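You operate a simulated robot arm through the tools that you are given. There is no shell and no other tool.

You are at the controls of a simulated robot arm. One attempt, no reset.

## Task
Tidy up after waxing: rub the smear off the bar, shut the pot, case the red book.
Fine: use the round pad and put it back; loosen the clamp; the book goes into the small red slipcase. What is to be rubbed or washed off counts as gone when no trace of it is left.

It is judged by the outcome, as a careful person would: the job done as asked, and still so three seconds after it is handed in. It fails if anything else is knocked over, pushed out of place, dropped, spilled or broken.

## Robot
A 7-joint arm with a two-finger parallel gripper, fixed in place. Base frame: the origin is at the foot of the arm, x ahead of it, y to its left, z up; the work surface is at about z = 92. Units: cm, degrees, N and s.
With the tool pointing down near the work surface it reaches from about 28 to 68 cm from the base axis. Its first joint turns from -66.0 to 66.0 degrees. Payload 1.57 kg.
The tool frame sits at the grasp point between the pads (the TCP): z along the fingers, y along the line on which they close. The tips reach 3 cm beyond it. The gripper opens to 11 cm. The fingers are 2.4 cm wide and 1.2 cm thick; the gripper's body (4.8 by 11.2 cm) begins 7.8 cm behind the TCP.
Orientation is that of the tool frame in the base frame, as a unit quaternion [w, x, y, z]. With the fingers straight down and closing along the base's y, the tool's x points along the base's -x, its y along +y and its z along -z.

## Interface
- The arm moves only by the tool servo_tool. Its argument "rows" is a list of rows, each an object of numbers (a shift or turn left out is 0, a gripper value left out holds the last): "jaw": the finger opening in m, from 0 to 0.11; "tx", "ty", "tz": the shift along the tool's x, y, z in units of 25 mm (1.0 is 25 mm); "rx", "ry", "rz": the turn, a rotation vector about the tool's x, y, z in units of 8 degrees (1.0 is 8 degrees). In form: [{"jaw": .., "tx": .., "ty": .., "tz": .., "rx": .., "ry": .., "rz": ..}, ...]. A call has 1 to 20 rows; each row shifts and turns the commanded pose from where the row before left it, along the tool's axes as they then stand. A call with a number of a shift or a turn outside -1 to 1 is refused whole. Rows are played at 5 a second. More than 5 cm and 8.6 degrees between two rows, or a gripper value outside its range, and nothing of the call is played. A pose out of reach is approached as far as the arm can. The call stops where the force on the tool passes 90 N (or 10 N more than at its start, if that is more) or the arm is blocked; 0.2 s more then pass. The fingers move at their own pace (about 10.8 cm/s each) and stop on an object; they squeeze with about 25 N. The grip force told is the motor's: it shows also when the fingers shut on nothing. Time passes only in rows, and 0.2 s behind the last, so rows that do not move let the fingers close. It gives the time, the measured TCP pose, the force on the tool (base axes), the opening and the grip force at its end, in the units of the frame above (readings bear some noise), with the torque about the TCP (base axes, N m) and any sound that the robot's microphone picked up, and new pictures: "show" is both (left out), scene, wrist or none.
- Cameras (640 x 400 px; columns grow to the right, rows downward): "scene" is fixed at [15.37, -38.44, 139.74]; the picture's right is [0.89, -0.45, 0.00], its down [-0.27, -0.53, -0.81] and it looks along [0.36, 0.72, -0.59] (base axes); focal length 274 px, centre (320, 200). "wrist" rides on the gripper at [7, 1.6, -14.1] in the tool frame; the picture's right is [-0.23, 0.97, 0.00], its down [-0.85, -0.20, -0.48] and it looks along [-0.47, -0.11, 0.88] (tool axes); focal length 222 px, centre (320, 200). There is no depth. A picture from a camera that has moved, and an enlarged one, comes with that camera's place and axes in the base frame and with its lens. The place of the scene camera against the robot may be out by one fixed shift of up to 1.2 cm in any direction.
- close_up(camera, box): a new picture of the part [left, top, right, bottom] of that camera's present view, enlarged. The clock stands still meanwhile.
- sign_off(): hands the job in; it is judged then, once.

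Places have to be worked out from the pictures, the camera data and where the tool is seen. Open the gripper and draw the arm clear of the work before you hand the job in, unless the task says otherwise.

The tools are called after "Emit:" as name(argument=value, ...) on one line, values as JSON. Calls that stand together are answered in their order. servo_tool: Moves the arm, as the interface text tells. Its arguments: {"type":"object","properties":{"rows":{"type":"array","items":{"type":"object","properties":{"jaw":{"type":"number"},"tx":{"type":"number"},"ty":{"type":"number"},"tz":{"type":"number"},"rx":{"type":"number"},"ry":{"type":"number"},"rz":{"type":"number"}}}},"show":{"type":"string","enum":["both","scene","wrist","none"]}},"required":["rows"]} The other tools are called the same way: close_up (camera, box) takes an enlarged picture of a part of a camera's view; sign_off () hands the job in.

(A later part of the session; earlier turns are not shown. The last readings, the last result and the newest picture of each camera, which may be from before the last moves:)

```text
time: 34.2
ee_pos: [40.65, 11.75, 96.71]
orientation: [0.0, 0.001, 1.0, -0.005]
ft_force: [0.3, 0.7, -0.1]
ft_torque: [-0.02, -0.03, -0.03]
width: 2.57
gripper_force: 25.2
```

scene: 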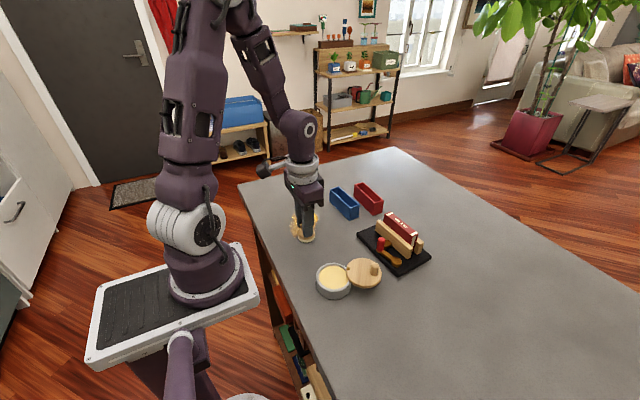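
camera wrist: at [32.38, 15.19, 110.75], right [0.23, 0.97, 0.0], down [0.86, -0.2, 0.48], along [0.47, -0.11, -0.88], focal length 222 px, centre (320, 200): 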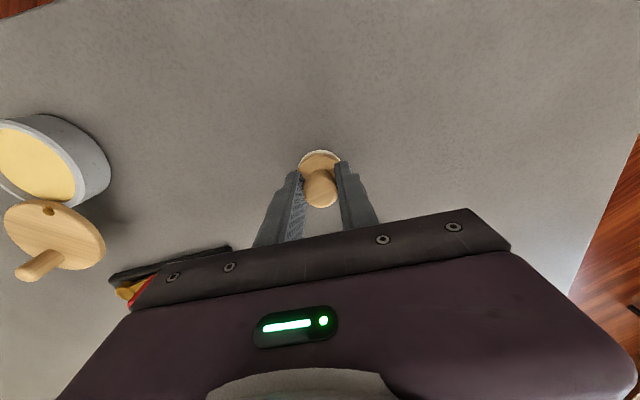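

Now I lift the pad a few cm and look at the counter from both cameras for any remaining trace.

Emit:
servo_tool(rows=[{"tz": -0.8}, {"tz": -0.8, "ty": -0.6}, {"ty": -0.8}, {"ty": -0.8, "tx": 0.5}, {"tx": 0.8}, {"tx": 0.8}, {}], show="both")

Emit:
close_up(camera="scene", box=[270, 180, 350, 260])

Emit:
close_up(camera="wrist", box=[320, 100, 500, 220])

```text
time: 35.8
ee_pos: [35.34, 6.48, 100.67]
orientation: [-0.001, 0.002, 1.0, -0.004]
ft_force: [0.9, -0.4, -0.2]
ft_torque: [0.03, -0.03, 0.0]
width: 2.57
gripper_force: 25.1
camera wrist: at [28.43, 8.25, 114.81], right [0.23, 0.97, -0.01], down [0.86, -0.2, 0.48], along [0.46, -0.12, -0.88], focal length 222 px, centre (320, 200)
```

scene: 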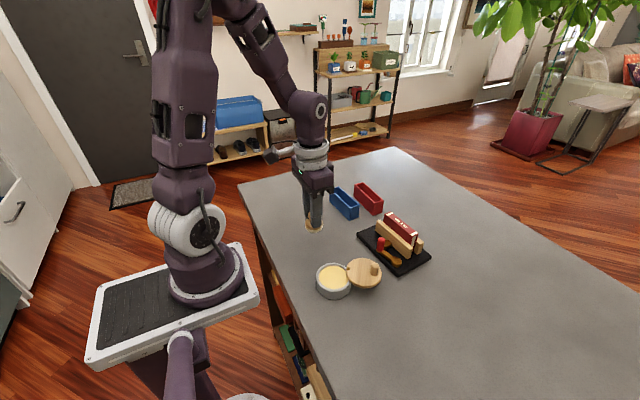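
wrist: 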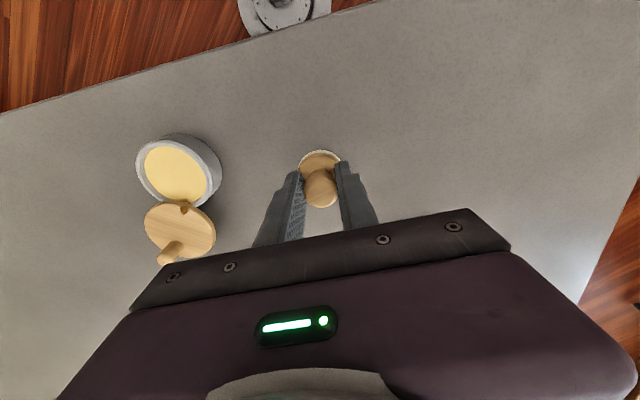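

```text
5.00 times, centred on (310, 220) of scene
camera zoom: at [15.37, -38.44, 139.74], right [0.89, -0.45, 0.0], down [-0.27, -0.53, -0.81], along [0.36, 0.72, -0.59], focal length 1370 px, centre (370, 100)
```

zoom: 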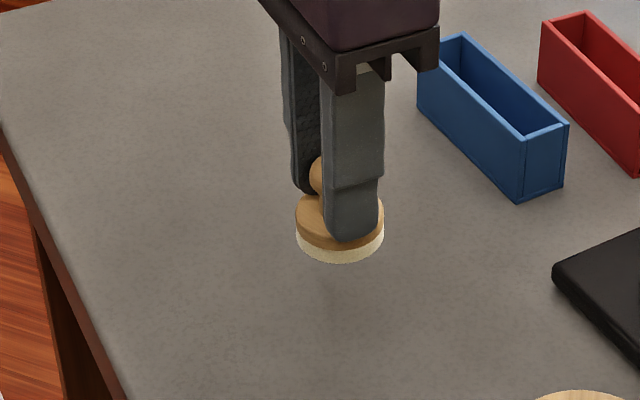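

```text
3.33 times, centred on (410, 160) of wrist
camera zoom: at [28.43, 8.25, 114.81], right [0.23, 0.97, -0.01], down [0.86, -0.2, 0.48], along [0.46, -0.12, -0.88], focal length 740 px, centre (20, 333)
```

zoom: 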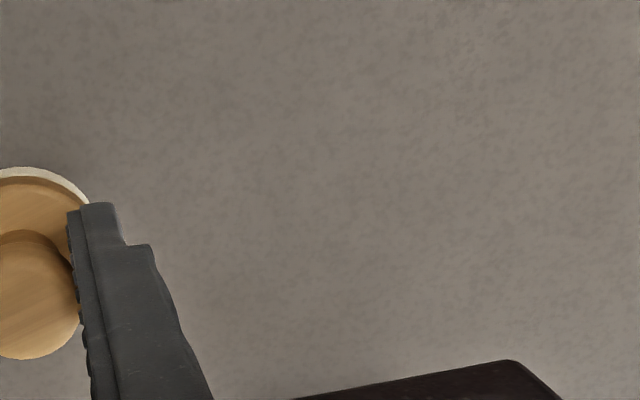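

The visible area looks clean. I raise and shift to (33, -2) so the wrist camera sees the whole former smear area unobstructed, also correcting a 0.5° tilt.

Emit:
servo_tool(rows=[{"tz": -0.8, "rx": -0.057, "rz": -0.03}, {"tz": -0.8, "ty": -0.8}, {"tz": -0.8, "ty": -0.8, "tx": 0.4}, {"tz": -0.6, "ty": -0.9, "tx": 0.5}, {"ty": -0.9}, {}], show="both")

Emit:
close_up(camera="wrist", box=[360, 90, 520, 210])

Emit:
close_up(camera="scene", box=[270, 190, 350, 260])

```text
time: 37.2
ee_pos: [33.03, -2.18, 108.56]
orientation: [-0.002, -0.002, 1.0, -0.001]
ft_force: [-0.3, 0.3, -0.3]
ft_torque: [-0.01, -0.01, 0.0]
width: 2.58
gripper_force: 25.2
camera wrist: at [26.07, -0.6, 122.65], right [0.23, 0.97, 0.0], down [0.86, -0.2, 0.48], along [0.46, -0.11, -0.88], focal length 222 px, centre (320, 200)
```

scene: 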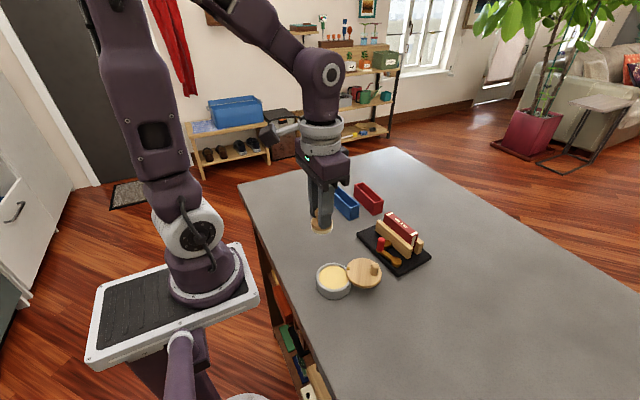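
wrist: 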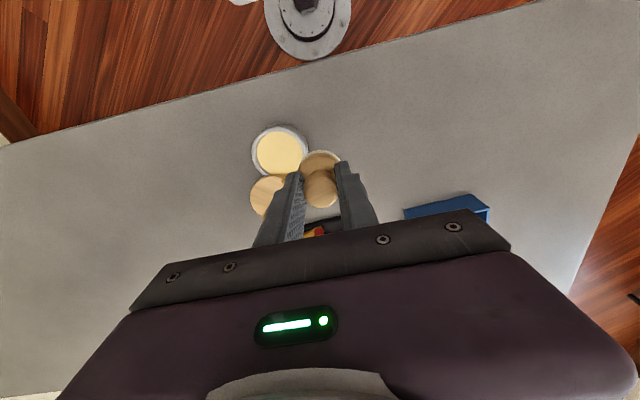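

```text
3.33 times, centred on (440, 150) of wrist
camera zoom: at [26.07, -0.6, 122.65], right [0.23, 0.97, 0.0], down [0.86, -0.2, 0.48], along [0.46, -0.11, -0.88], focal length 740 px, centre (-80, 367)
```

zoom: 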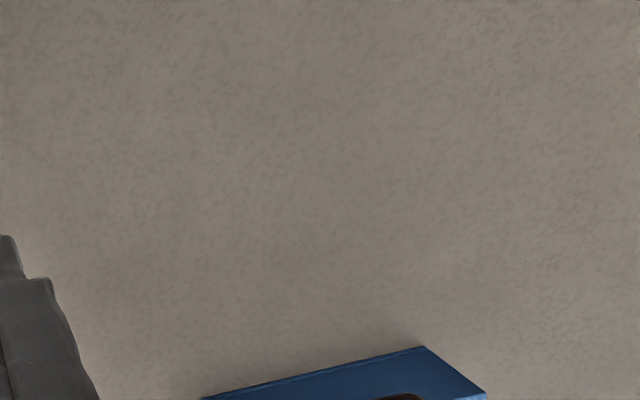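

```text
5.71 times, centred on (310, 225) of scene
camera zoom: at [15.37, -38.45, 139.74], right [0.89, -0.45, 0.0], down [-0.27, -0.53, -0.81], along [0.36, 0.72, -0.59], focal length 1566 px, centre (377, 57)
```

zoom: 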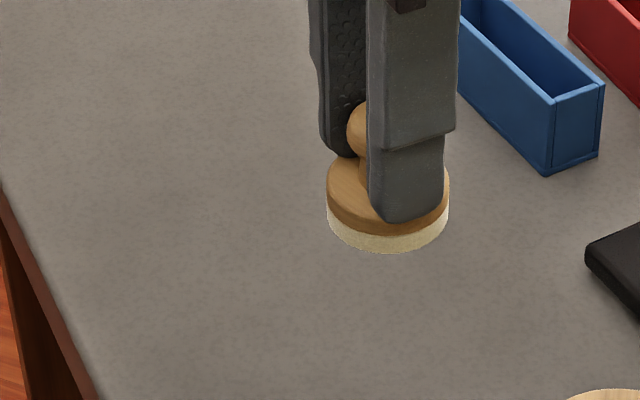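

No trace visible in this view. I zoom further into the former smear area to be sure.

Emit:
close_up(camera="wrist", box=[385, 85, 445, 125])

Emit:
close_up(camera="wrist", box=[435, 80, 495, 120])

Emit:
close_up(camera="wrist", box=[385, 120, 445, 185])

Emit:
close_up(camera="wrist", box=[435, 115, 495, 180])

```text
10.00 times, centred on (415, 105) of wrist
camera zoom: at [26.07, -0.6, 122.65], right [0.23, 0.97, 0.0], down [0.86, -0.2, 0.48], along [0.46, -0.11, -0.88], focal length 2221 px, centre (-630, 1150)
```

zoom: 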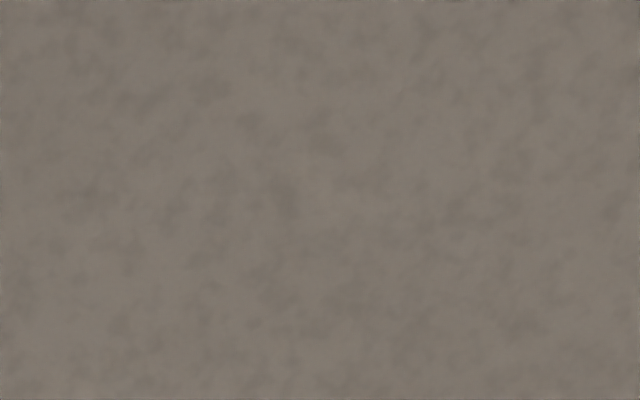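

```text
10.00 times, centred on (465, 100) of wrist
camera zoom: at [26.07, -0.6, 122.65], right [0.23, 0.97, 0.0], down [0.86, -0.2, 0.48], along [0.46, -0.11, -0.88], focal length 2221 px, centre (-1130, 1200)
```

zoom: 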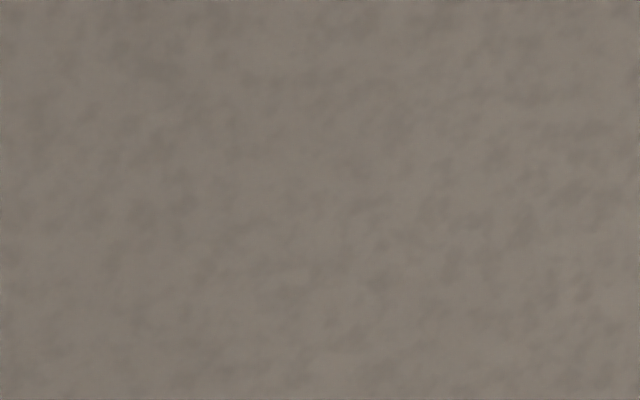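

```text
6.15 times, centred on (415, 152) of wrist
camera zoom: at [26.07, -0.6, 122.65], right [0.23, 0.97, 0.0], down [0.86, -0.2, 0.48], along [0.46, -0.11, -0.88], focal length 1367 px, centre (-265, 492)
```

zoom: 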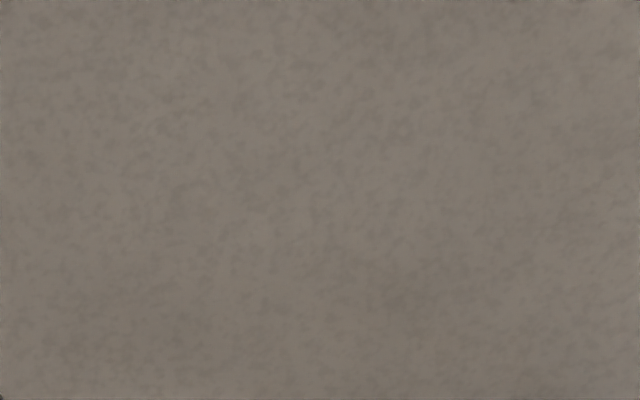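

```text
6.15 times, centred on (465, 148) of wrist
camera zoom: at [26.07, -0.6, 122.65], right [0.23, 0.97, 0.0], down [0.86, -0.2, 0.48], along [0.46, -0.11, -0.88], focal length 1367 px, centre (-572, 523)
```

zoom: 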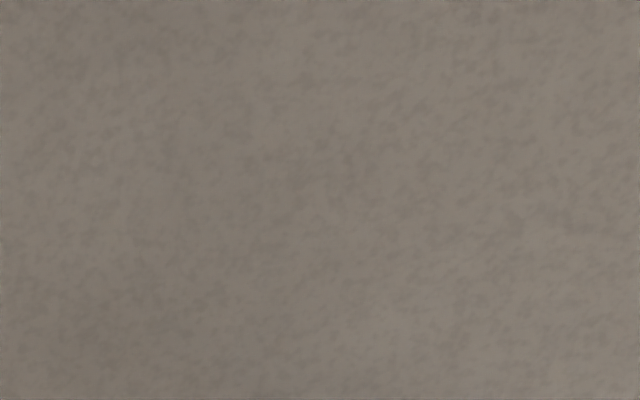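

The counter is clean. I carry the pad back above its home (31.0, 2.3) and lower to just above the counter.

Emit:
servo_tool(rows=[{"ty": 0.9, "tx": 0.4}, {"ty": 0.89, "tx": 0.41}, {"tz": 1}, {"tz": 1}, {"tz": 1}, {"tz": 1}, {"tz": 0.4}, {}], show="none")

```text
time: 39.0
ee_pos: [31.12, 2.43, 97.15]
orientation: [0.0, -0.001, 1.0, 0.0]
ft_force: [-0.7, 0.2, -0.1]
ft_torque: [0.01, -0.01, 0.01]
width: 2.58
gripper_force: 24.5
```

Emit:
servo_tool(rows=[{"tz": 0.1, "tx": 0.03, "ty": -0.04}, {"tz": 0.06}, {"tz": 0.03}, {}], show="none")

```text
time: 40.0
ee_pos: [31.06, 2.21, 96.68]
orientation: [-0.001, -0.001, 1.0, 0.0]
ft_force: [-0.4, -1.5, -0.5]
ft_torque: [0.02, 0.02, -0.03]
width: 2.54
gripper_force: 25.2
```

No contact yet at z 96.68; I lower in tiny steps.

Emit:
servo_tool(rows=[{"tz": 0.04}, {}], show="none")

```text
time: 40.6
ee_pos: [31.02, 2.2, 96.6]
orientation: [0.0, -0.001, 1.0, 0.0]
ft_force: [0.5, 1.2, 22.7]
ft_torque: [-0.03, -0.14, -0.01]
width: 2.58
gripper_force: 25.4
```

Contact. I ease the pressure off and open the fingers to 6 cm, then rise straight up.

Emit:
servo_tool(rows=[{"tz": -0.03}, {"jaw": 0.06}, {}, {}, {"tz": -0.8}, {"tz": -1}, {"tz": -1}, {"tz": -1}, {}], show="both")

Emit:
close_up(camera="scene", box=[270, 200, 350, 280])

```text
time: 42.6
ee_pos: [30.85, 2.23, 106.25]
orientation: [0.0, -0.001, 1.0, -0.001]
ft_force: [0.2, 0.5, -0.6]
ft_torque: [0.04, 0.0, 0.02]
width: 6.02
gripper_force: 0.0
camera wrist: at [23.89, 3.93, 120.43], right [0.23, 0.97, 0.0], down [0.86, -0.2, 0.48], along [0.46, -0.11, -0.88], focal length 222 px, centre (320, 200)
```

scene: 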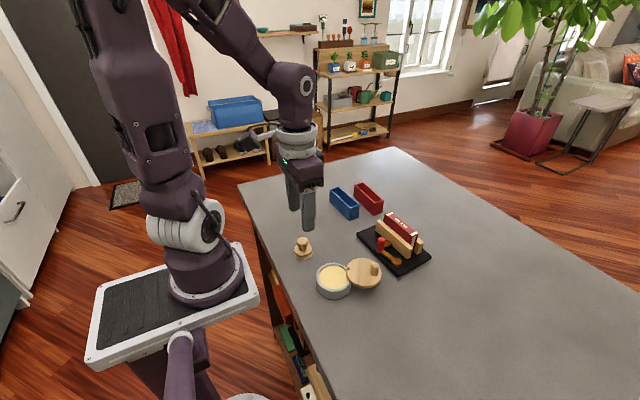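
wrist: 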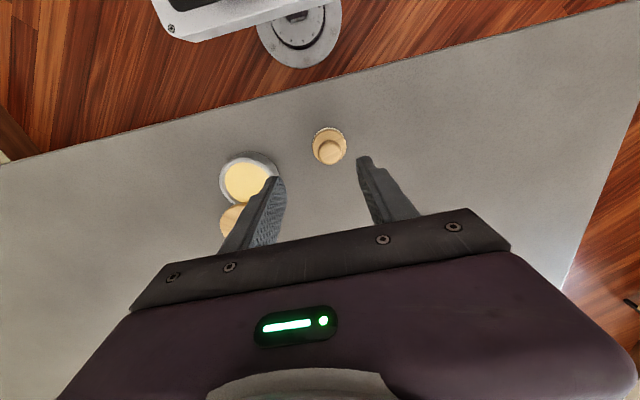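

```text
5.00 times, centred on (310, 240) of scene
camera zoom: at [15.37, -38.45, 139.74], right [0.89, -0.45, 0.0], down [-0.27, -0.53, -0.81], along [0.36, 0.72, -0.59], focal length 1370 px, centre (370, 0)
```

zoom: 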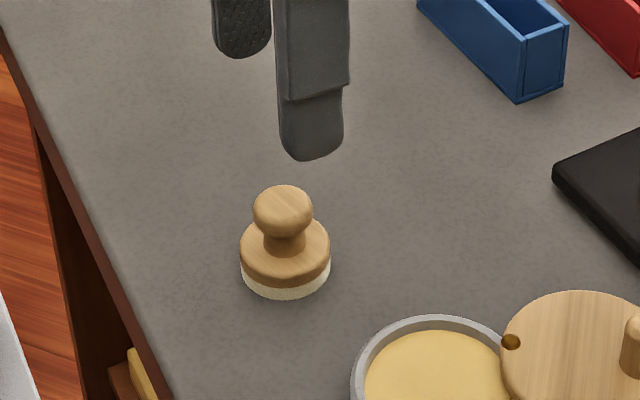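

The pad ended about 1 cm off in y (a finger dragged it on opening). I measure it with a close-up in order to regrip and set it exactly back.

Emit:
close_up(camera="wrist", box=[280, 110, 380, 190])

Emit:
close_up(camera="scene", box=[270, 200, 400, 310])

```text
5.00 times, centred on (330, 150) of wrist
camera zoom: at [23.89, 3.93, 120.43], right [0.23, 0.97, 0.0], down [0.86, -0.2, 0.48], along [0.46, -0.11, -0.88], focal length 1111 px, centre (270, 450)
```

zoom: 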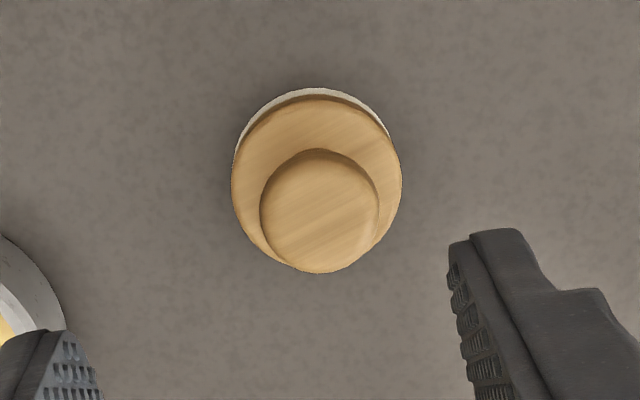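

```text
3.64 times, centred on (335, 255) of scene
camera zoom: at [15.37, -38.45, 139.74], right [0.89, -0.45, 0.0], down [-0.27, -0.53, -0.81], along [0.36, 0.72, -0.59], focal length 996 px, centre (266, 0)
```

zoom: 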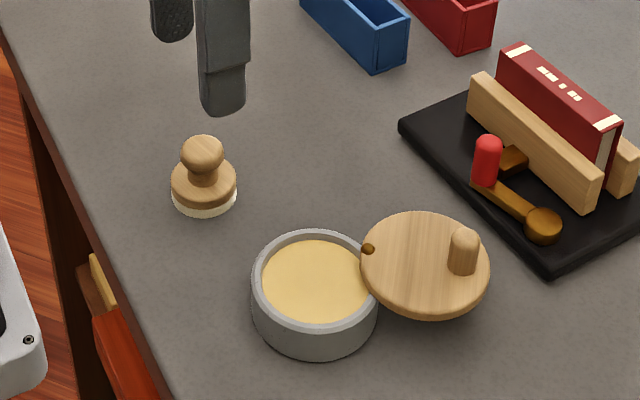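

The pad is 1.04 cm too far in +y. I regrip the knob higher (tips clear of the flange), slide it back by that amount, and look before releasing.

Emit:
servo_tool(rows=[{"ty": 0.41, "tx": -0.08, "tz": 0.5}, {"tz": 1}, {"tz": 1}, {"tz": 1}, {}, {"jaw": 0.0}, {}, {}, {"ty": -0.21}, {"ty": -0.21}, {}], show="scene")

Emit:
close_up(camera="scene", box=[270, 200, 400, 310])

```text
time: 45.0
ee_pos: [31.13, 2.16, 97.37]
orientation: [-0.001, -0.002, 1.0, -0.002]
ft_force: [-0.4, 0.5, -0.2]
ft_torque: [-0.01, 0.0, 0.01]
width: 2.57
gripper_force: 24.5
```

scene: 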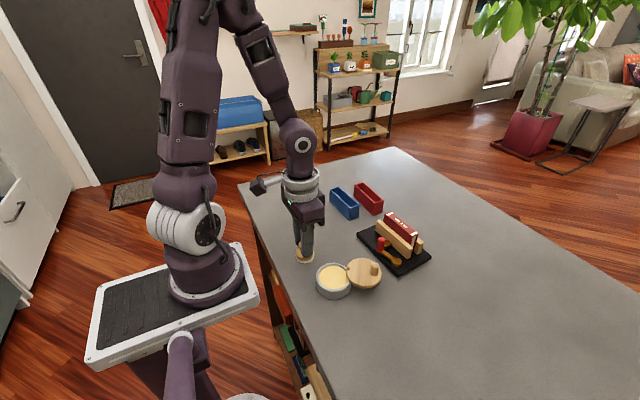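

```text
3.64 times, centred on (335, 255) of scene
camera zoom: at [15.37, -38.44, 139.74], right [0.89, -0.45, 0.0], down [-0.27, -0.53, -0.81], along [0.36, 0.72, -0.59], focal length 996 px, centre (266, 0)
```

zoom: 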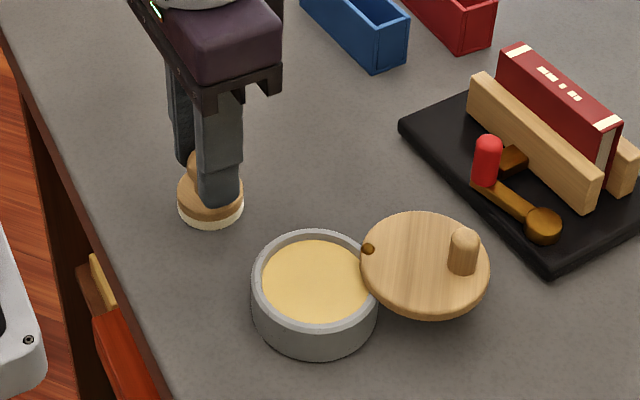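

The pad matches its original place in the picture. I release it and rise.

Emit:
servo_tool(rows=[{"jaw": 0.05}, {}, {}, {"tz": -1}, {"tz": -1}, {"tz": -1}, {"tz": -1}, {}], show="scene")

Emit:
close_up(camera="scene", box=[270, 200, 400, 310])

```text
time: 46.8
ee_pos: [31.1, 1.99, 107.49]
orientation: [0.0, -0.002, 1.0, -0.001]
ft_force: [-0.2, 0.0, 0.3]
ft_torque: [-0.01, -0.01, 0.0]
width: 5.01
gripper_force: 0.0
```

scene: 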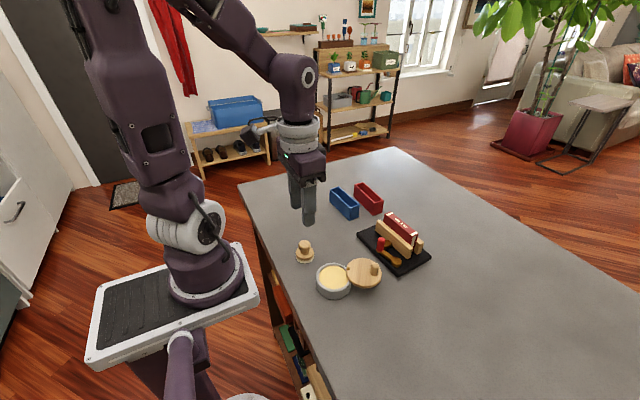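

```text
3.64 times, centred on (335, 255) of scene
camera zoom: at [15.37, -38.45, 139.74], right [0.89, -0.45, 0.0], down [-0.27, -0.53, -0.81], along [0.36, 0.72, -0.59], focal length 996 px, centre (266, 0)
```

zoom: 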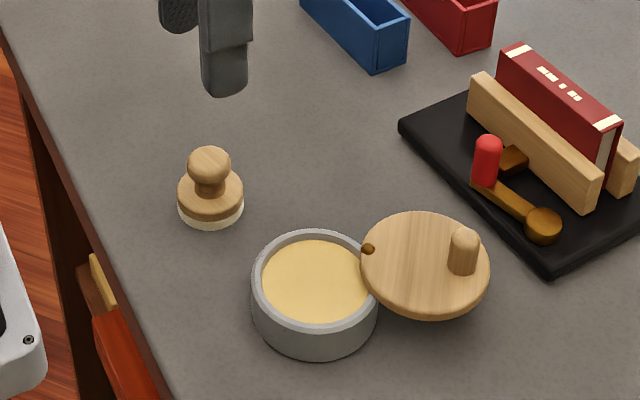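

The pad is home. Now the pot: I move the wrist camera above it to measure the pot, the hinge pin and the lid's peg.

Emit:
servo_tool(rows=[{"tz": -0.8}, {"tx": -0.49, "ty": -0.82, "tz": -0.3}, {"tx": -0.49, "ty": -0.82, "tz": -0.3}, {"tx": -0.49, "ty": -0.82, "tz": -0.3}, {"tx": -0.49, "ty": -0.82, "tz": -0.1}, {}], show="wrist")

Emit:
close_up(camera="wrist", box=[230, 80, 370, 200])

Emit:
close_up(camera="scene", box=[305, 240, 395, 305])

```text
time: 48.2
ee_pos: [36.08, -6.15, 111.8]
orientation: [0.0, -0.001, 1.0, -0.001]
ft_force: [0.0, 0.2, -0.4]
ft_torque: [-0.03, 0.01, 0.0]
width: 4.99
gripper_force: 0.0
camera wrist: at [29.22, -4.54, 125.94], right [0.23, 0.97, 0.0], down [0.86, -0.2, 0.48], along [0.46, -0.11, -0.88], focal length 222 px, centre (320, 200)
```

wrist: 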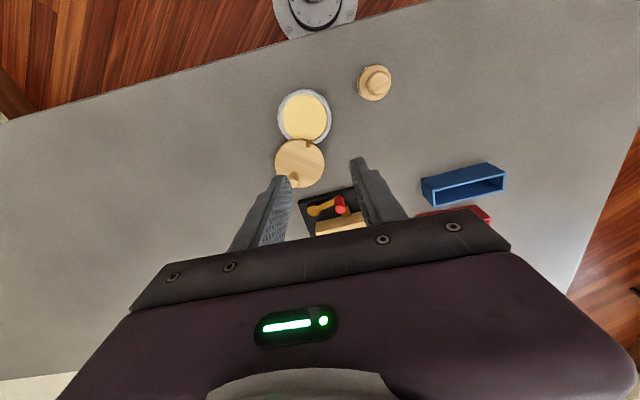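

```text
3.33 times, centred on (300, 140) of wrist
camera zoom: at [29.22, -4.54, 125.94], right [0.23, 0.97, 0.0], down [0.86, -0.2, 0.48], along [0.46, -0.11, -0.88], focal length 740 px, centre (387, 400)
```

zoom: 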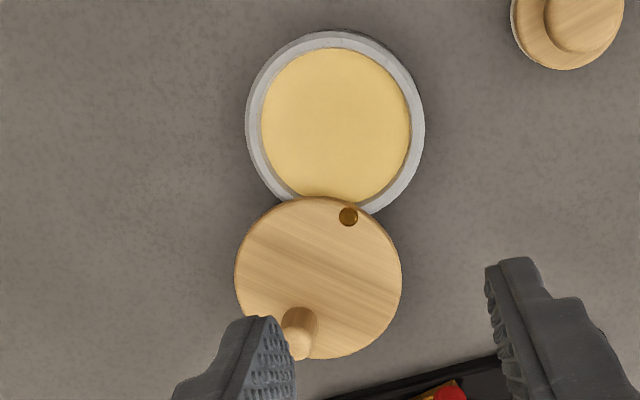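

```text
6.15 times, centred on (350, 272) of scene
camera zoom: at [15.37, -38.45, 139.74], right [0.89, -0.45, 0.0], down [-0.27, -0.53, -0.81], along [0.36, 0.72, -0.59], focal length 1686 px, centre (135, -246)
```

zoom: 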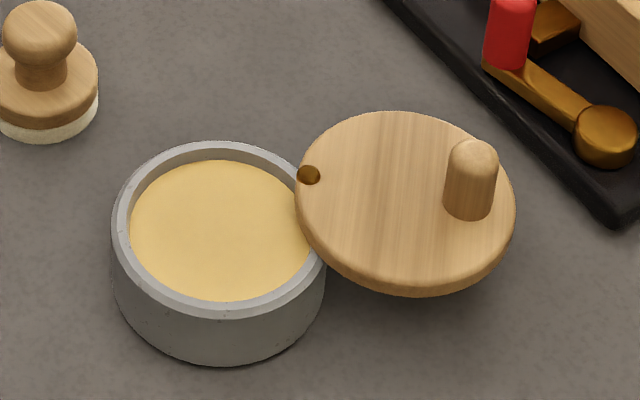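

Triangulating both views: pot centre about (33.05, -7.6), hinge pin about (36.45, -7.9), lid top z ≈ 96, peg at about (40.4, -11), Ø1.6, top ≈ 98.2. I'll close the fingers and push the peg round clockwise from behind; first I position at its trailing side, above.

Emit:
servo_tool(rows=[{"jaw": 0.0, "tx": -0.75, "ty": -0.2, "tz": 0.6}, {"tx": -0.75, "ty": -0.24, "tz": 0.6}, {"tx": -0.74, "ty": -0.3, "tz": 0.7}, {"tz": 0.6}, {}], show="both")

Emit:
close_up(camera="wrist", box=[230, 60, 390, 200])

Emit:
close_up(camera="scene", box=[305, 230, 415, 305])

```text
time: 49.4
ee_pos: [41.58, -8.08, 105.8]
orientation: [-0.001, 0.0, 1.0, -0.002]
ft_force: [0.0, 0.2, -0.4]
ft_torque: [-0.01, 0.0, 0.03]
width: 0.01
gripper_force: 21.5
camera wrist: at [34.67, -6.41, 119.95], right [0.23, 0.97, 0.0], down [0.86, -0.2, 0.48], along [0.46, -0.11, -0.88], focal length 222 px, centre (320, 200)
```

scene: 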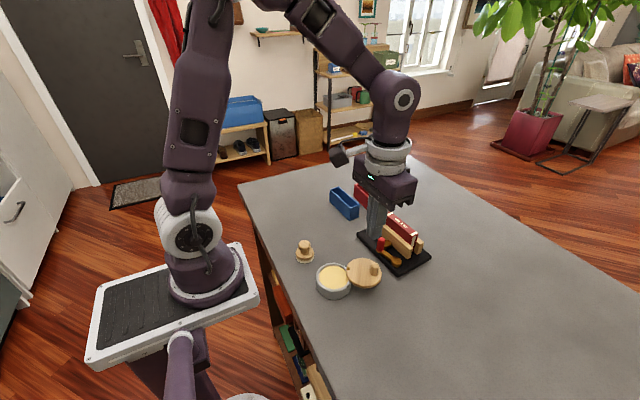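
wrist: 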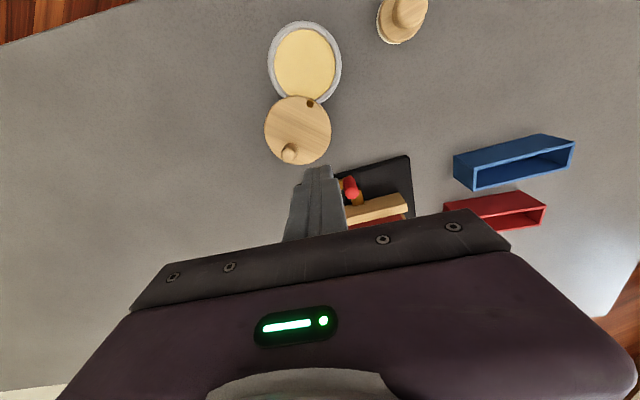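

```text
2.86 times, centred on (310, 130) of wrist
camera zoom: at [34.67, -6.41, 119.95], right [0.23, 0.97, 0.0], down [0.86, -0.2, 0.48], along [0.46, -0.11, -0.88], focal length 635 px, centre (349, 400)
```

zoom: 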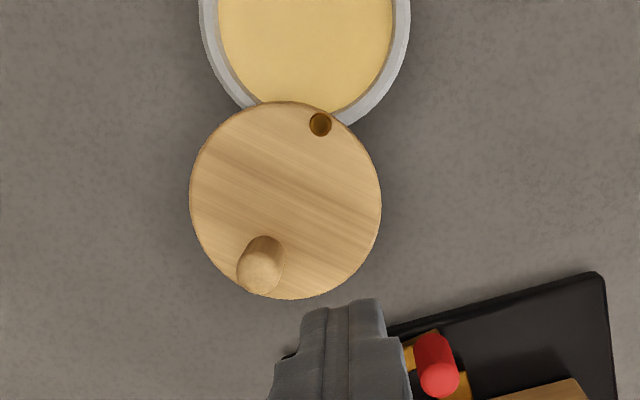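

```text
5.33 times, centred on (360, 268) of scene
camera zoom: at [15.37, -38.44, 139.74], right [0.89, -0.45, 0.0], down [-0.27, -0.53, -0.81], along [0.36, 0.72, -0.59], focal length 1461 px, centre (107, -160)
```

zoom: 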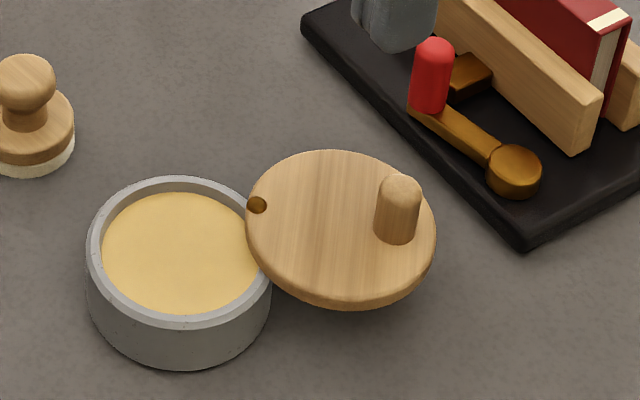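

Measurements agree: pin (36.5, -7.9), peg (40.4, -11.0). I descend beside the peg on its trailing side, tips about 0.5 cm above the lid.

Emit:
servo_tool(rows=[{"tz": 0.8}, {"tz": 0.8}, {"tz": 0.8}, {"tz": 0.12}, {}], show="both")

Emit:
close_up(camera="scene", box=[305, 230, 415, 305])

Emit:
close_up(camera="wrist", box=[230, 60, 390, 200])

```text
time: 50.6
ee_pos: [41.51, -7.84, 99.52]
orientation: [-0.001, -0.001, 1.0, -0.001]
ft_force: [-0.2, 0.2, -0.6]
ft_torque: [0.0, -0.05, -0.01]
width: 0.0
gripper_force: 21.6
camera wrist: at [34.61, -6.14, 113.67], right [0.23, 0.97, 0.0], down [0.86, -0.2, 0.48], along [0.46, -0.11, -0.88], focal length 222 px, centre (320, 200)
```

scene: 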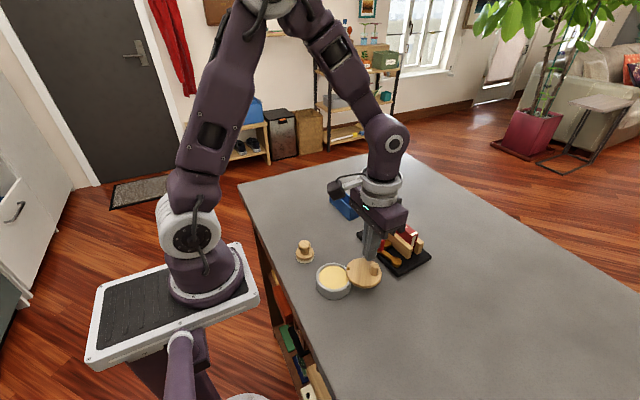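
wrist: 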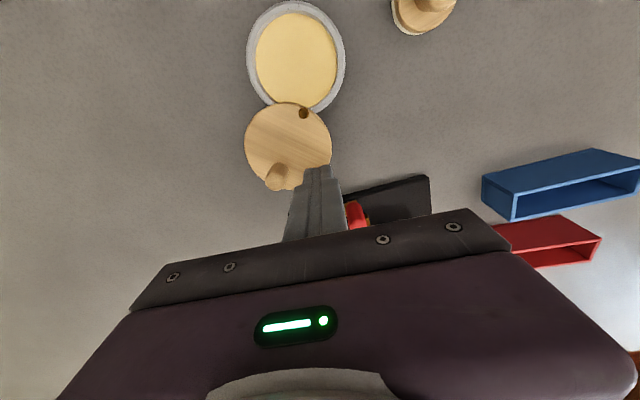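

```text
5.33 times, centred on (360, 268) of scene
camera zoom: at [15.37, -38.44, 139.74], right [0.89, -0.45, 0.0], down [-0.27, -0.53, -0.81], along [0.36, 0.72, -0.59], focal length 1461 px, centre (107, -160)
```

zoom: 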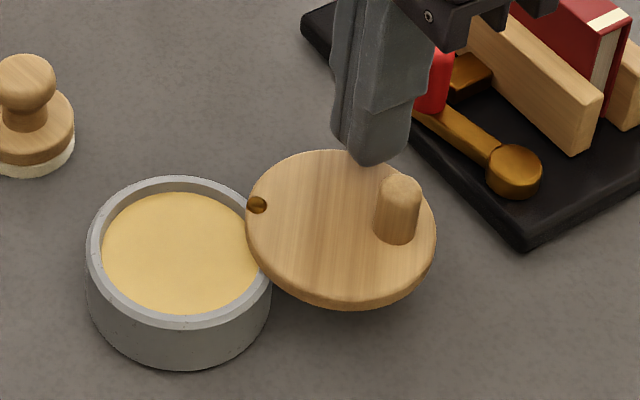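

```text
2.86 times, centred on (310, 130) of wrist
camera zoom: at [34.61, -6.14, 113.67], right [0.23, 0.97, 0.0], down [0.86, -0.2, 0.48], along [0.46, -0.11, -0.88], focal length 635 px, centre (349, 400)
```

zoom: 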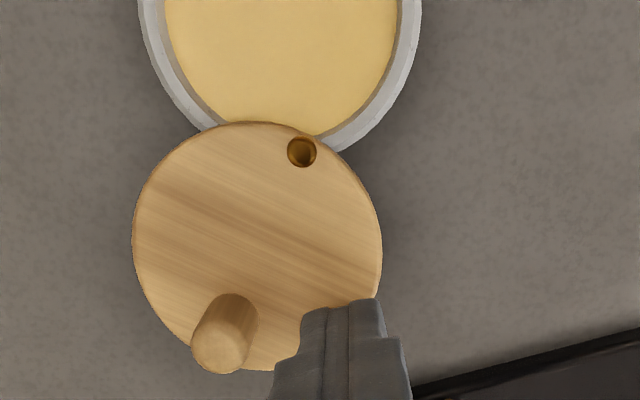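

The pusher is in place. I push gently through about 30° of arc and check that the lid turns and the pot stays put.

Emit:
servo_tool(rows=[{"tx": 0.03, "ty": -0.347}, {"tx": 0.089, "ty": -0.337}, {"tx": 0.147, "ty": -0.316}, {}], show="none")

Emit:
close_up(camera="scene", box=[305, 230, 415, 305])

Emit:
close_up(camera="wrist", box=[230, 60, 390, 200])

```text
time: 51.6
ee_pos: [40.99, -10.42, 99.4]
orientation: [-0.001, -0.001, 1.0, 0.0]
ft_force: [0.3, -0.3, -0.6]
ft_torque: [-0.02, 0.03, 0.03]
width: 0.0
gripper_force: 21.1
```

```text
5.33 times, centred on (360, 268) of scene
camera zoom: at [15.37, -38.44, 139.74], right [0.89, -0.45, 0.0], down [-0.27, -0.53, -0.81], along [0.36, 0.72, -0.59], focal length 1461 px, centre (107, -160)
```

zoom: 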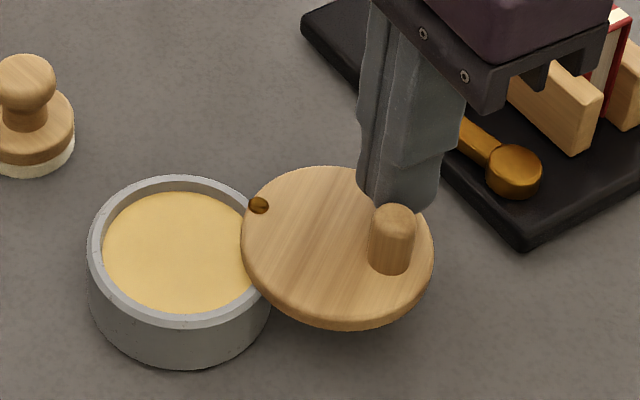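

```text
2.86 times, centred on (310, 130) of wrist
camera zoom: at [34.02, -8.74, 113.63], right [0.23, 0.97, 0.0], down [0.86, -0.2, 0.48], along [0.46, -0.11, -0.88], focal length 635 px, centre (349, 400)
```

zoom: 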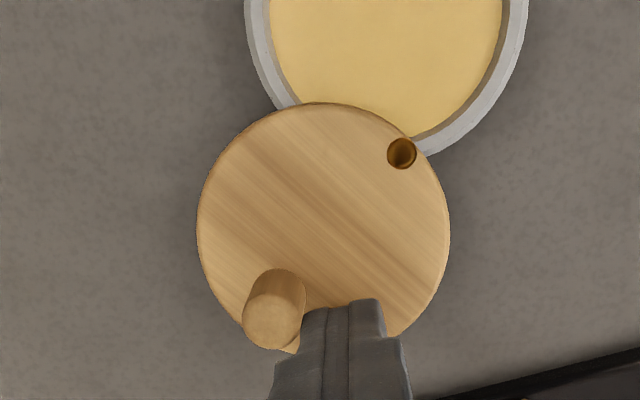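

The lid turns freely and the pin has not moved. I continue along the arc to the half-way point.

Emit:
servo_tool(rows=[{"tx": 0.2, "ty": -0.284}, {"tx": 0.248, "ty": -0.248}, {"tx": 0.284, "ty": -0.2}, {"tx": 0.316, "ty": -0.148}, {"tx": 0.336, "ty": -0.088}, {"tx": 0.348, "ty": -0.032}, {}], show="none")

Emit:
close_up(camera="scene", box=[305, 230, 415, 305])

Emit:
close_up(camera="wrist", box=[230, 60, 430, 220])

```text
time: 53.2
ee_pos: [36.63, -12.95, 99.42]
orientation: [0.0, -0.001, 1.0, -0.001]
ft_force: [0.2, 0.5, -0.1]
ft_torque: [0.01, 0.03, 0.01]
width: 0.0
gripper_force: 21.1
```

```text
5.33 times, centred on (360, 268) of scene
camera zoom: at [15.37, -38.44, 139.74], right [0.89, -0.45, 0.0], down [-0.27, -0.53, -0.81], along [0.36, 0.72, -0.59], focal length 1461 px, centre (107, -160)
```

zoom: 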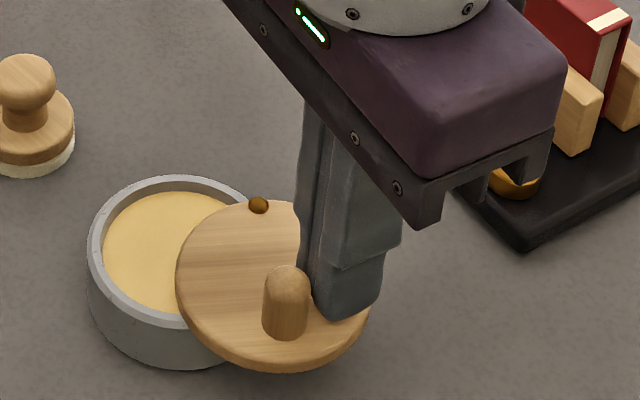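

```text
2.50 times, centred on (330, 140) of wrist
camera zoom: at [29.7, -11.32, 113.55], right [0.23, 0.97, 0.0], down [0.86, -0.2, 0.48], along [0.46, -0.11, -0.88], focal length 555 px, centre (295, 350)
```

zoom: 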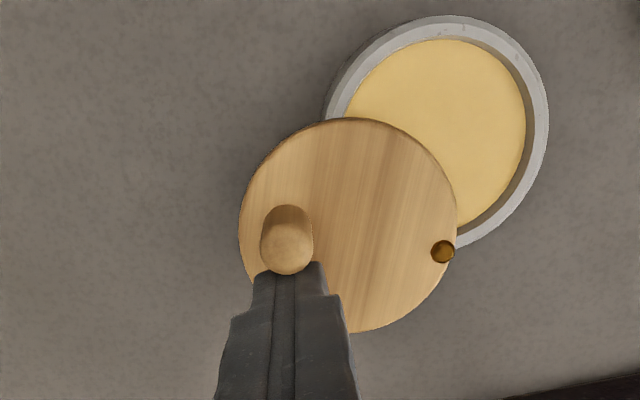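

Working well, pin and pot unmoved. I continue to about -140°.

Emit:
servo_tool(rows=[{"tx": 0.348, "ty": 0.032}, {"tx": 0.336, "ty": 0.088}, {"tx": 0.316, "ty": 0.148}, {"tx": 0.284, "ty": 0.2}, {"tx": 0.248, "ty": 0.248}, {}], show="none")

Emit:
close_up(camera="scene", box=[305, 230, 415, 305])

Emit:
close_up(camera="wrist", box=[230, 60, 430, 220])

```text
time: 54.6
ee_pos: [32.7, -11.16, 99.3]
orientation: [-0.001, -0.001, 1.0, -0.001]
ft_force: [0.1, -0.5, -0.5]
ft_torque: [0.01, 0.01, -0.03]
width: 0.0
gripper_force: 21.1
```

```text
5.33 times, centred on (360, 268) of scene
camera zoom: at [15.37, -38.44, 139.74], right [0.89, -0.45, 0.0], down [-0.27, -0.53, -0.81], along [0.36, 0.72, -0.59], focal length 1461 px, centre (107, -160)
```

zoom: 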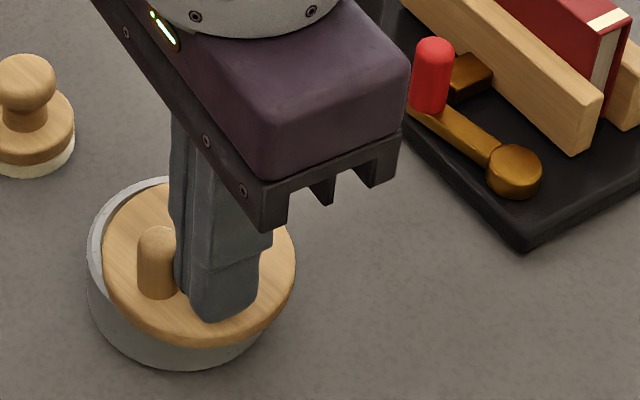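

```text
2.50 times, centred on (330, 140) of wrist
camera zoom: at [25.81, -9.45, 113.52], right [0.23, 0.97, 0.0], down [0.86, -0.2, 0.48], along [0.46, -0.11, -0.88], focal length 555 px, centre (295, 350)
```

zoom: 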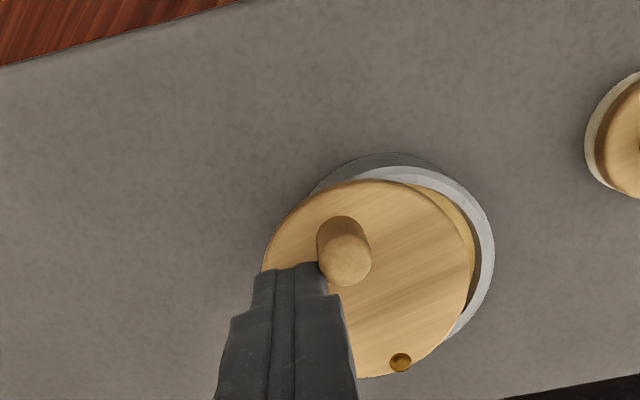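

Nearly closed, roughly 20° left. I continue in smaller steps.

Emit:
servo_tool(rows=[{"tx": 0.11, "ty": 0.135}, {"tx": 0.09, "ty": 0.149}, {"tx": 0.08, "ty": 0.155}, {}], show="none")

Emit:
close_up(camera="scene", box=[305, 230, 415, 305])

Emit:
close_up(camera="wrist", box=[230, 60, 430, 220])

```text
time: 55.6
ee_pos: [31.9, -9.99, 99.22]
orientation: [-0.001, -0.001, 1.0, -0.001]
ft_force: [-0.3, -0.5, -0.2]
ft_torque: [-0.01, 0.03, 0.03]
width: 0.02
gripper_force: 21.2
```

```text
5.33 times, centred on (360, 268) of scene
camera zoom: at [15.37, -38.44, 139.74], right [0.89, -0.45, 0.0], down [-0.27, -0.53, -0.81], along [0.36, 0.72, -0.59], focal length 1461 px, centre (107, -160)
```

zoom: 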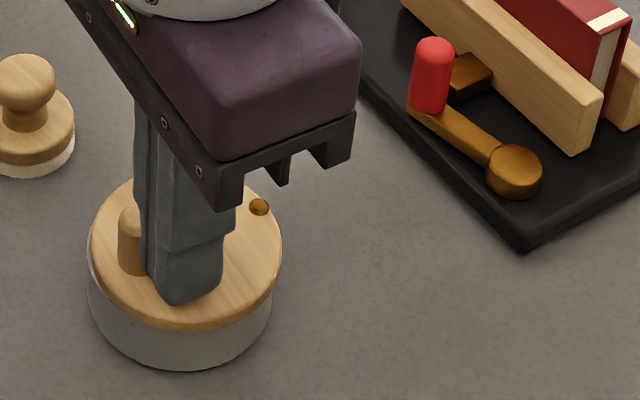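

```text
2.50 times, centred on (330, 140) of wrist
camera zoom: at [25.09, -8.25, 113.47], right [0.23, 0.97, 0.0], down [0.86, -0.2, 0.48], along [0.46, -0.11, -0.88], focal length 555 px, centre (295, 350)
```

zoom: 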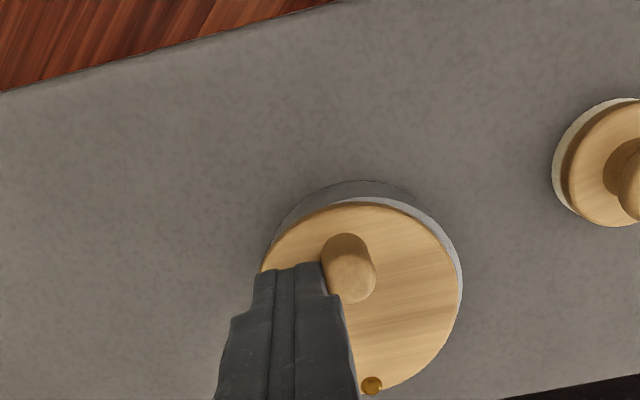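

A thin rim is still visible on the +y side. A bit further in small steps, watching the force.

Emit:
servo_tool(rows=[{"tx": 0.03, "ty": 0.08}, {"tx": 0.03, "ty": 0.08}, {}], show="none")

Emit:
close_up(camera="scene", box=[305, 230, 415, 305])

Emit:
close_up(camera="wrist", box=[230, 60, 430, 220])

```text
time: 56.4
ee_pos: [31.9, -9.39, 99.34]
orientation: [0.0, -0.001, 1.0, -0.001]
ft_force: [-0.3, 0.2, -0.6]
ft_torque: [-0.04, -0.05, 0.04]
width: 0.0
gripper_force: 21.1
```

```text
5.33 times, centred on (360, 268) of scene
camera zoom: at [15.37, -38.44, 139.74], right [0.89, -0.45, 0.0], down [-0.27, -0.53, -0.81], along [0.36, 0.72, -0.59], focal length 1461 px, centre (107, -160)
```

zoom: 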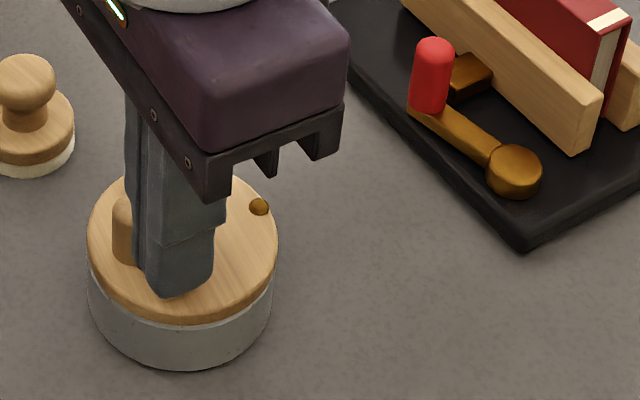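

```text
2.50 times, centred on (330, 140) of wrist
camera zoom: at [24.94, -7.87, 113.5], right [0.23, 0.97, 0.0], down [0.86, -0.2, 0.48], along [0.46, -0.11, -0.88], focal length 555 px, centre (295, 350)
```

zoom: 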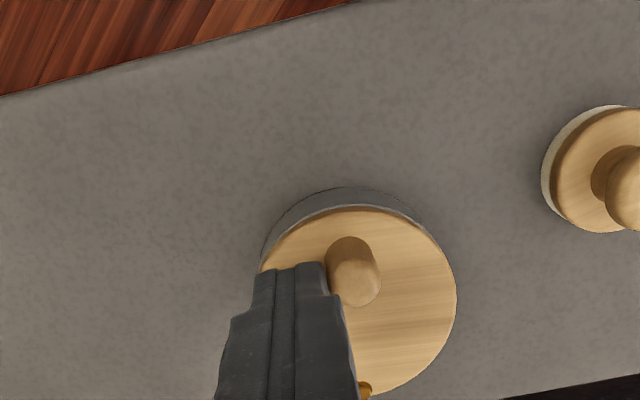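

It looks closed, peg angle ≈ 176° versus pot-centre direction ≈ 175.5°. I back the pusher off, rise, and look.

Emit:
servo_tool(rows=[{"ty": -0.4}, {"tz": -1}, {"tz": -1}, {"tz": -1}, {"tz": -1}, {"tz": -1, "ty": 0.8, "tx": -0.6}, {"tx": -0.8}, {}], show="both")

Emit:
close_up(camera="scene", box=[305, 240, 395, 305])

Emit:
close_up(camera="wrist", box=[250, 50, 370, 150])

```text
time: 58.2
ee_pos: [35.51, -8.77, 112.01]
orientation: [-0.001, -0.001, 1.0, -0.001]
ft_force: [0.5, -0.4, 0.1]
ft_torque: [-0.03, 0.02, 0.01]
width: 0.0
gripper_force: 21.4
camera wrist: at [28.49, -7.03, 126.17], right [0.23, 0.97, 0.0], down [0.86, -0.2, 0.48], along [0.46, -0.11, -0.88], focal length 222 px, centre (320, 200)
```

scene: 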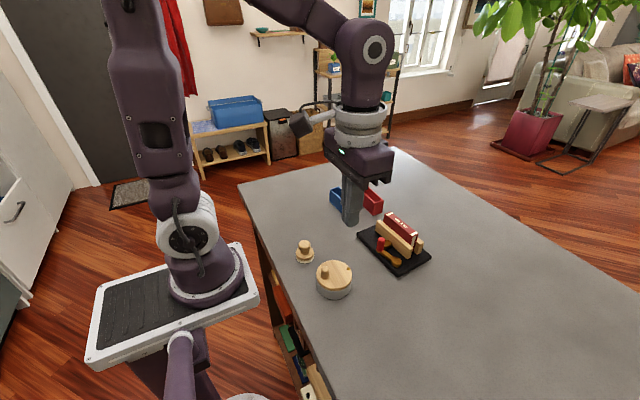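
wrist: 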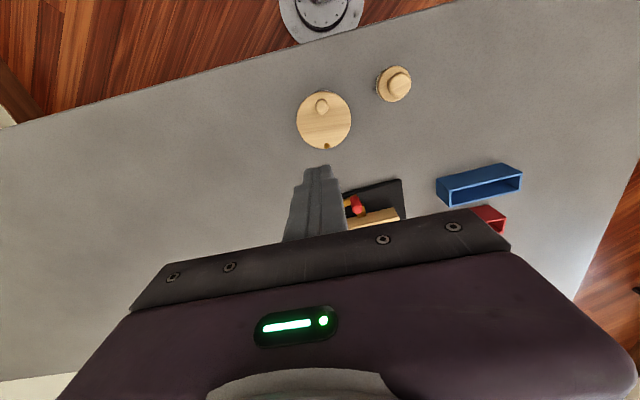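

```text
6.15 times, centred on (350, 272) of scene
camera zoom: at [15.37, -38.44, 139.74], right [0.89, -0.45, 0.0], down [-0.27, -0.53, -0.81], along [0.36, 0.72, -0.59], focal length 1686 px, centre (135, -246)
```

zoom: 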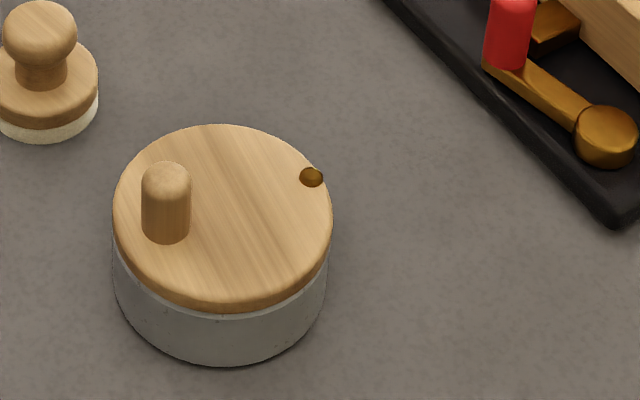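

```text
4.00 times, centred on (310, 100) of wrist
camera zoom: at [28.49, -7.03, 126.17], right [0.23, 0.97, 0.0], down [0.86, -0.2, 0.48], along [0.46, -0.11, -0.88], focal length 888 px, centre (360, 600)
```

zoom: 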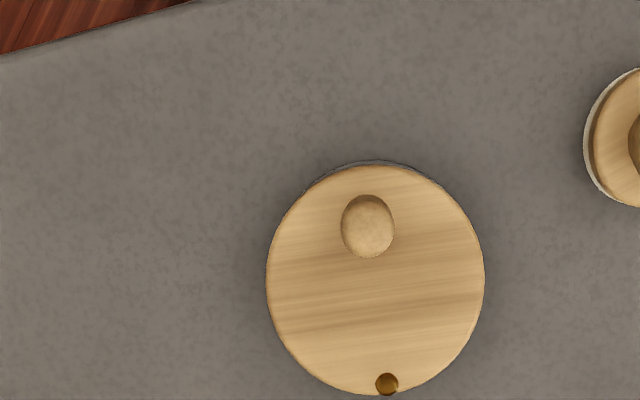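

The lid centre (33.1, -7.6) coincides with the pot centre within about 0.1 cm. I'll give one last careful nudge of a couple of degrees to feel for a stop, returning by the same path.

Emit:
servo_tool(rows=[{"tx": 0.8}, {"tx": 0.6, "ty": -0.8, "tz": 0.9}, {"tz": 1}, {"tz": 1}, {"tz": 1}, {"tz": 1}, {"ty": 0.3}, {"ty": 0.1}, {"ty": 0.05}, {}], show="none")

Emit:
close_up(camera="scene", box=[305, 240, 395, 305])

```text
time: 60.4
ee_pos: [31.98, -9.47, 99.45]
orientation: [-0.001, -0.001, 1.0, -0.001]
ft_force: [0.3, -0.6, -0.8]
ft_torque: [-0.02, 0.01, -0.03]
width: 0.03
gripper_force: 21.6
```

```text
6.15 times, centred on (350, 272) of scene
camera zoom: at [15.37, -38.44, 139.74], right [0.89, -0.45, 0.0], down [-0.27, -0.53, -0.81], along [0.36, 0.72, -0.59], focal length 1686 px, centre (135, -246)
```

zoom: 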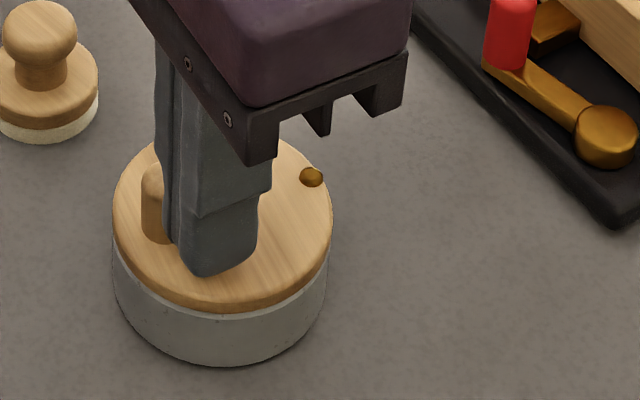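

Emit:
servo_tool(rows=[{"ty": 0.05}, {"ty": 0.05}, {}], show="none")

Emit:
close_up(camera="scene", box=[305, 240, 395, 305])

```text
time: 61.2
ee_pos: [31.98, -9.05, 99.58]
orientation: [-0.001, -0.001, 1.0, -0.001]
ft_force: [-1.0, -1.4, 1.1]
ft_torque: [-0.01, 0.0, -0.01]
width: 0.0
gripper_force: 20.9
```

```text
6.15 times, centred on (350, 272) of scene
camera zoom: at [15.37, -38.45, 139.74], right [0.89, -0.45, 0.0], down [-0.27, -0.53, -0.81], along [0.36, 0.72, -0.59], focal length 1686 px, centre (135, -246)
```

zoom: 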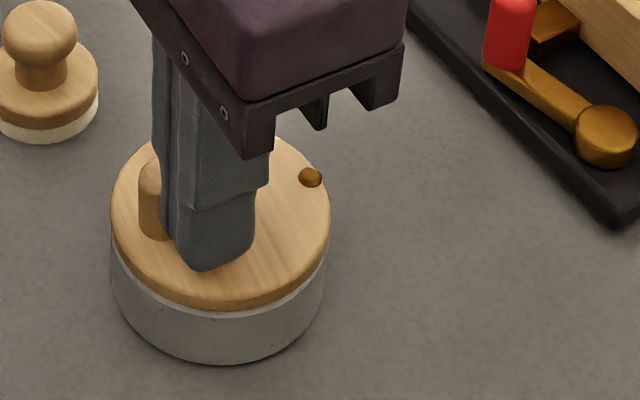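

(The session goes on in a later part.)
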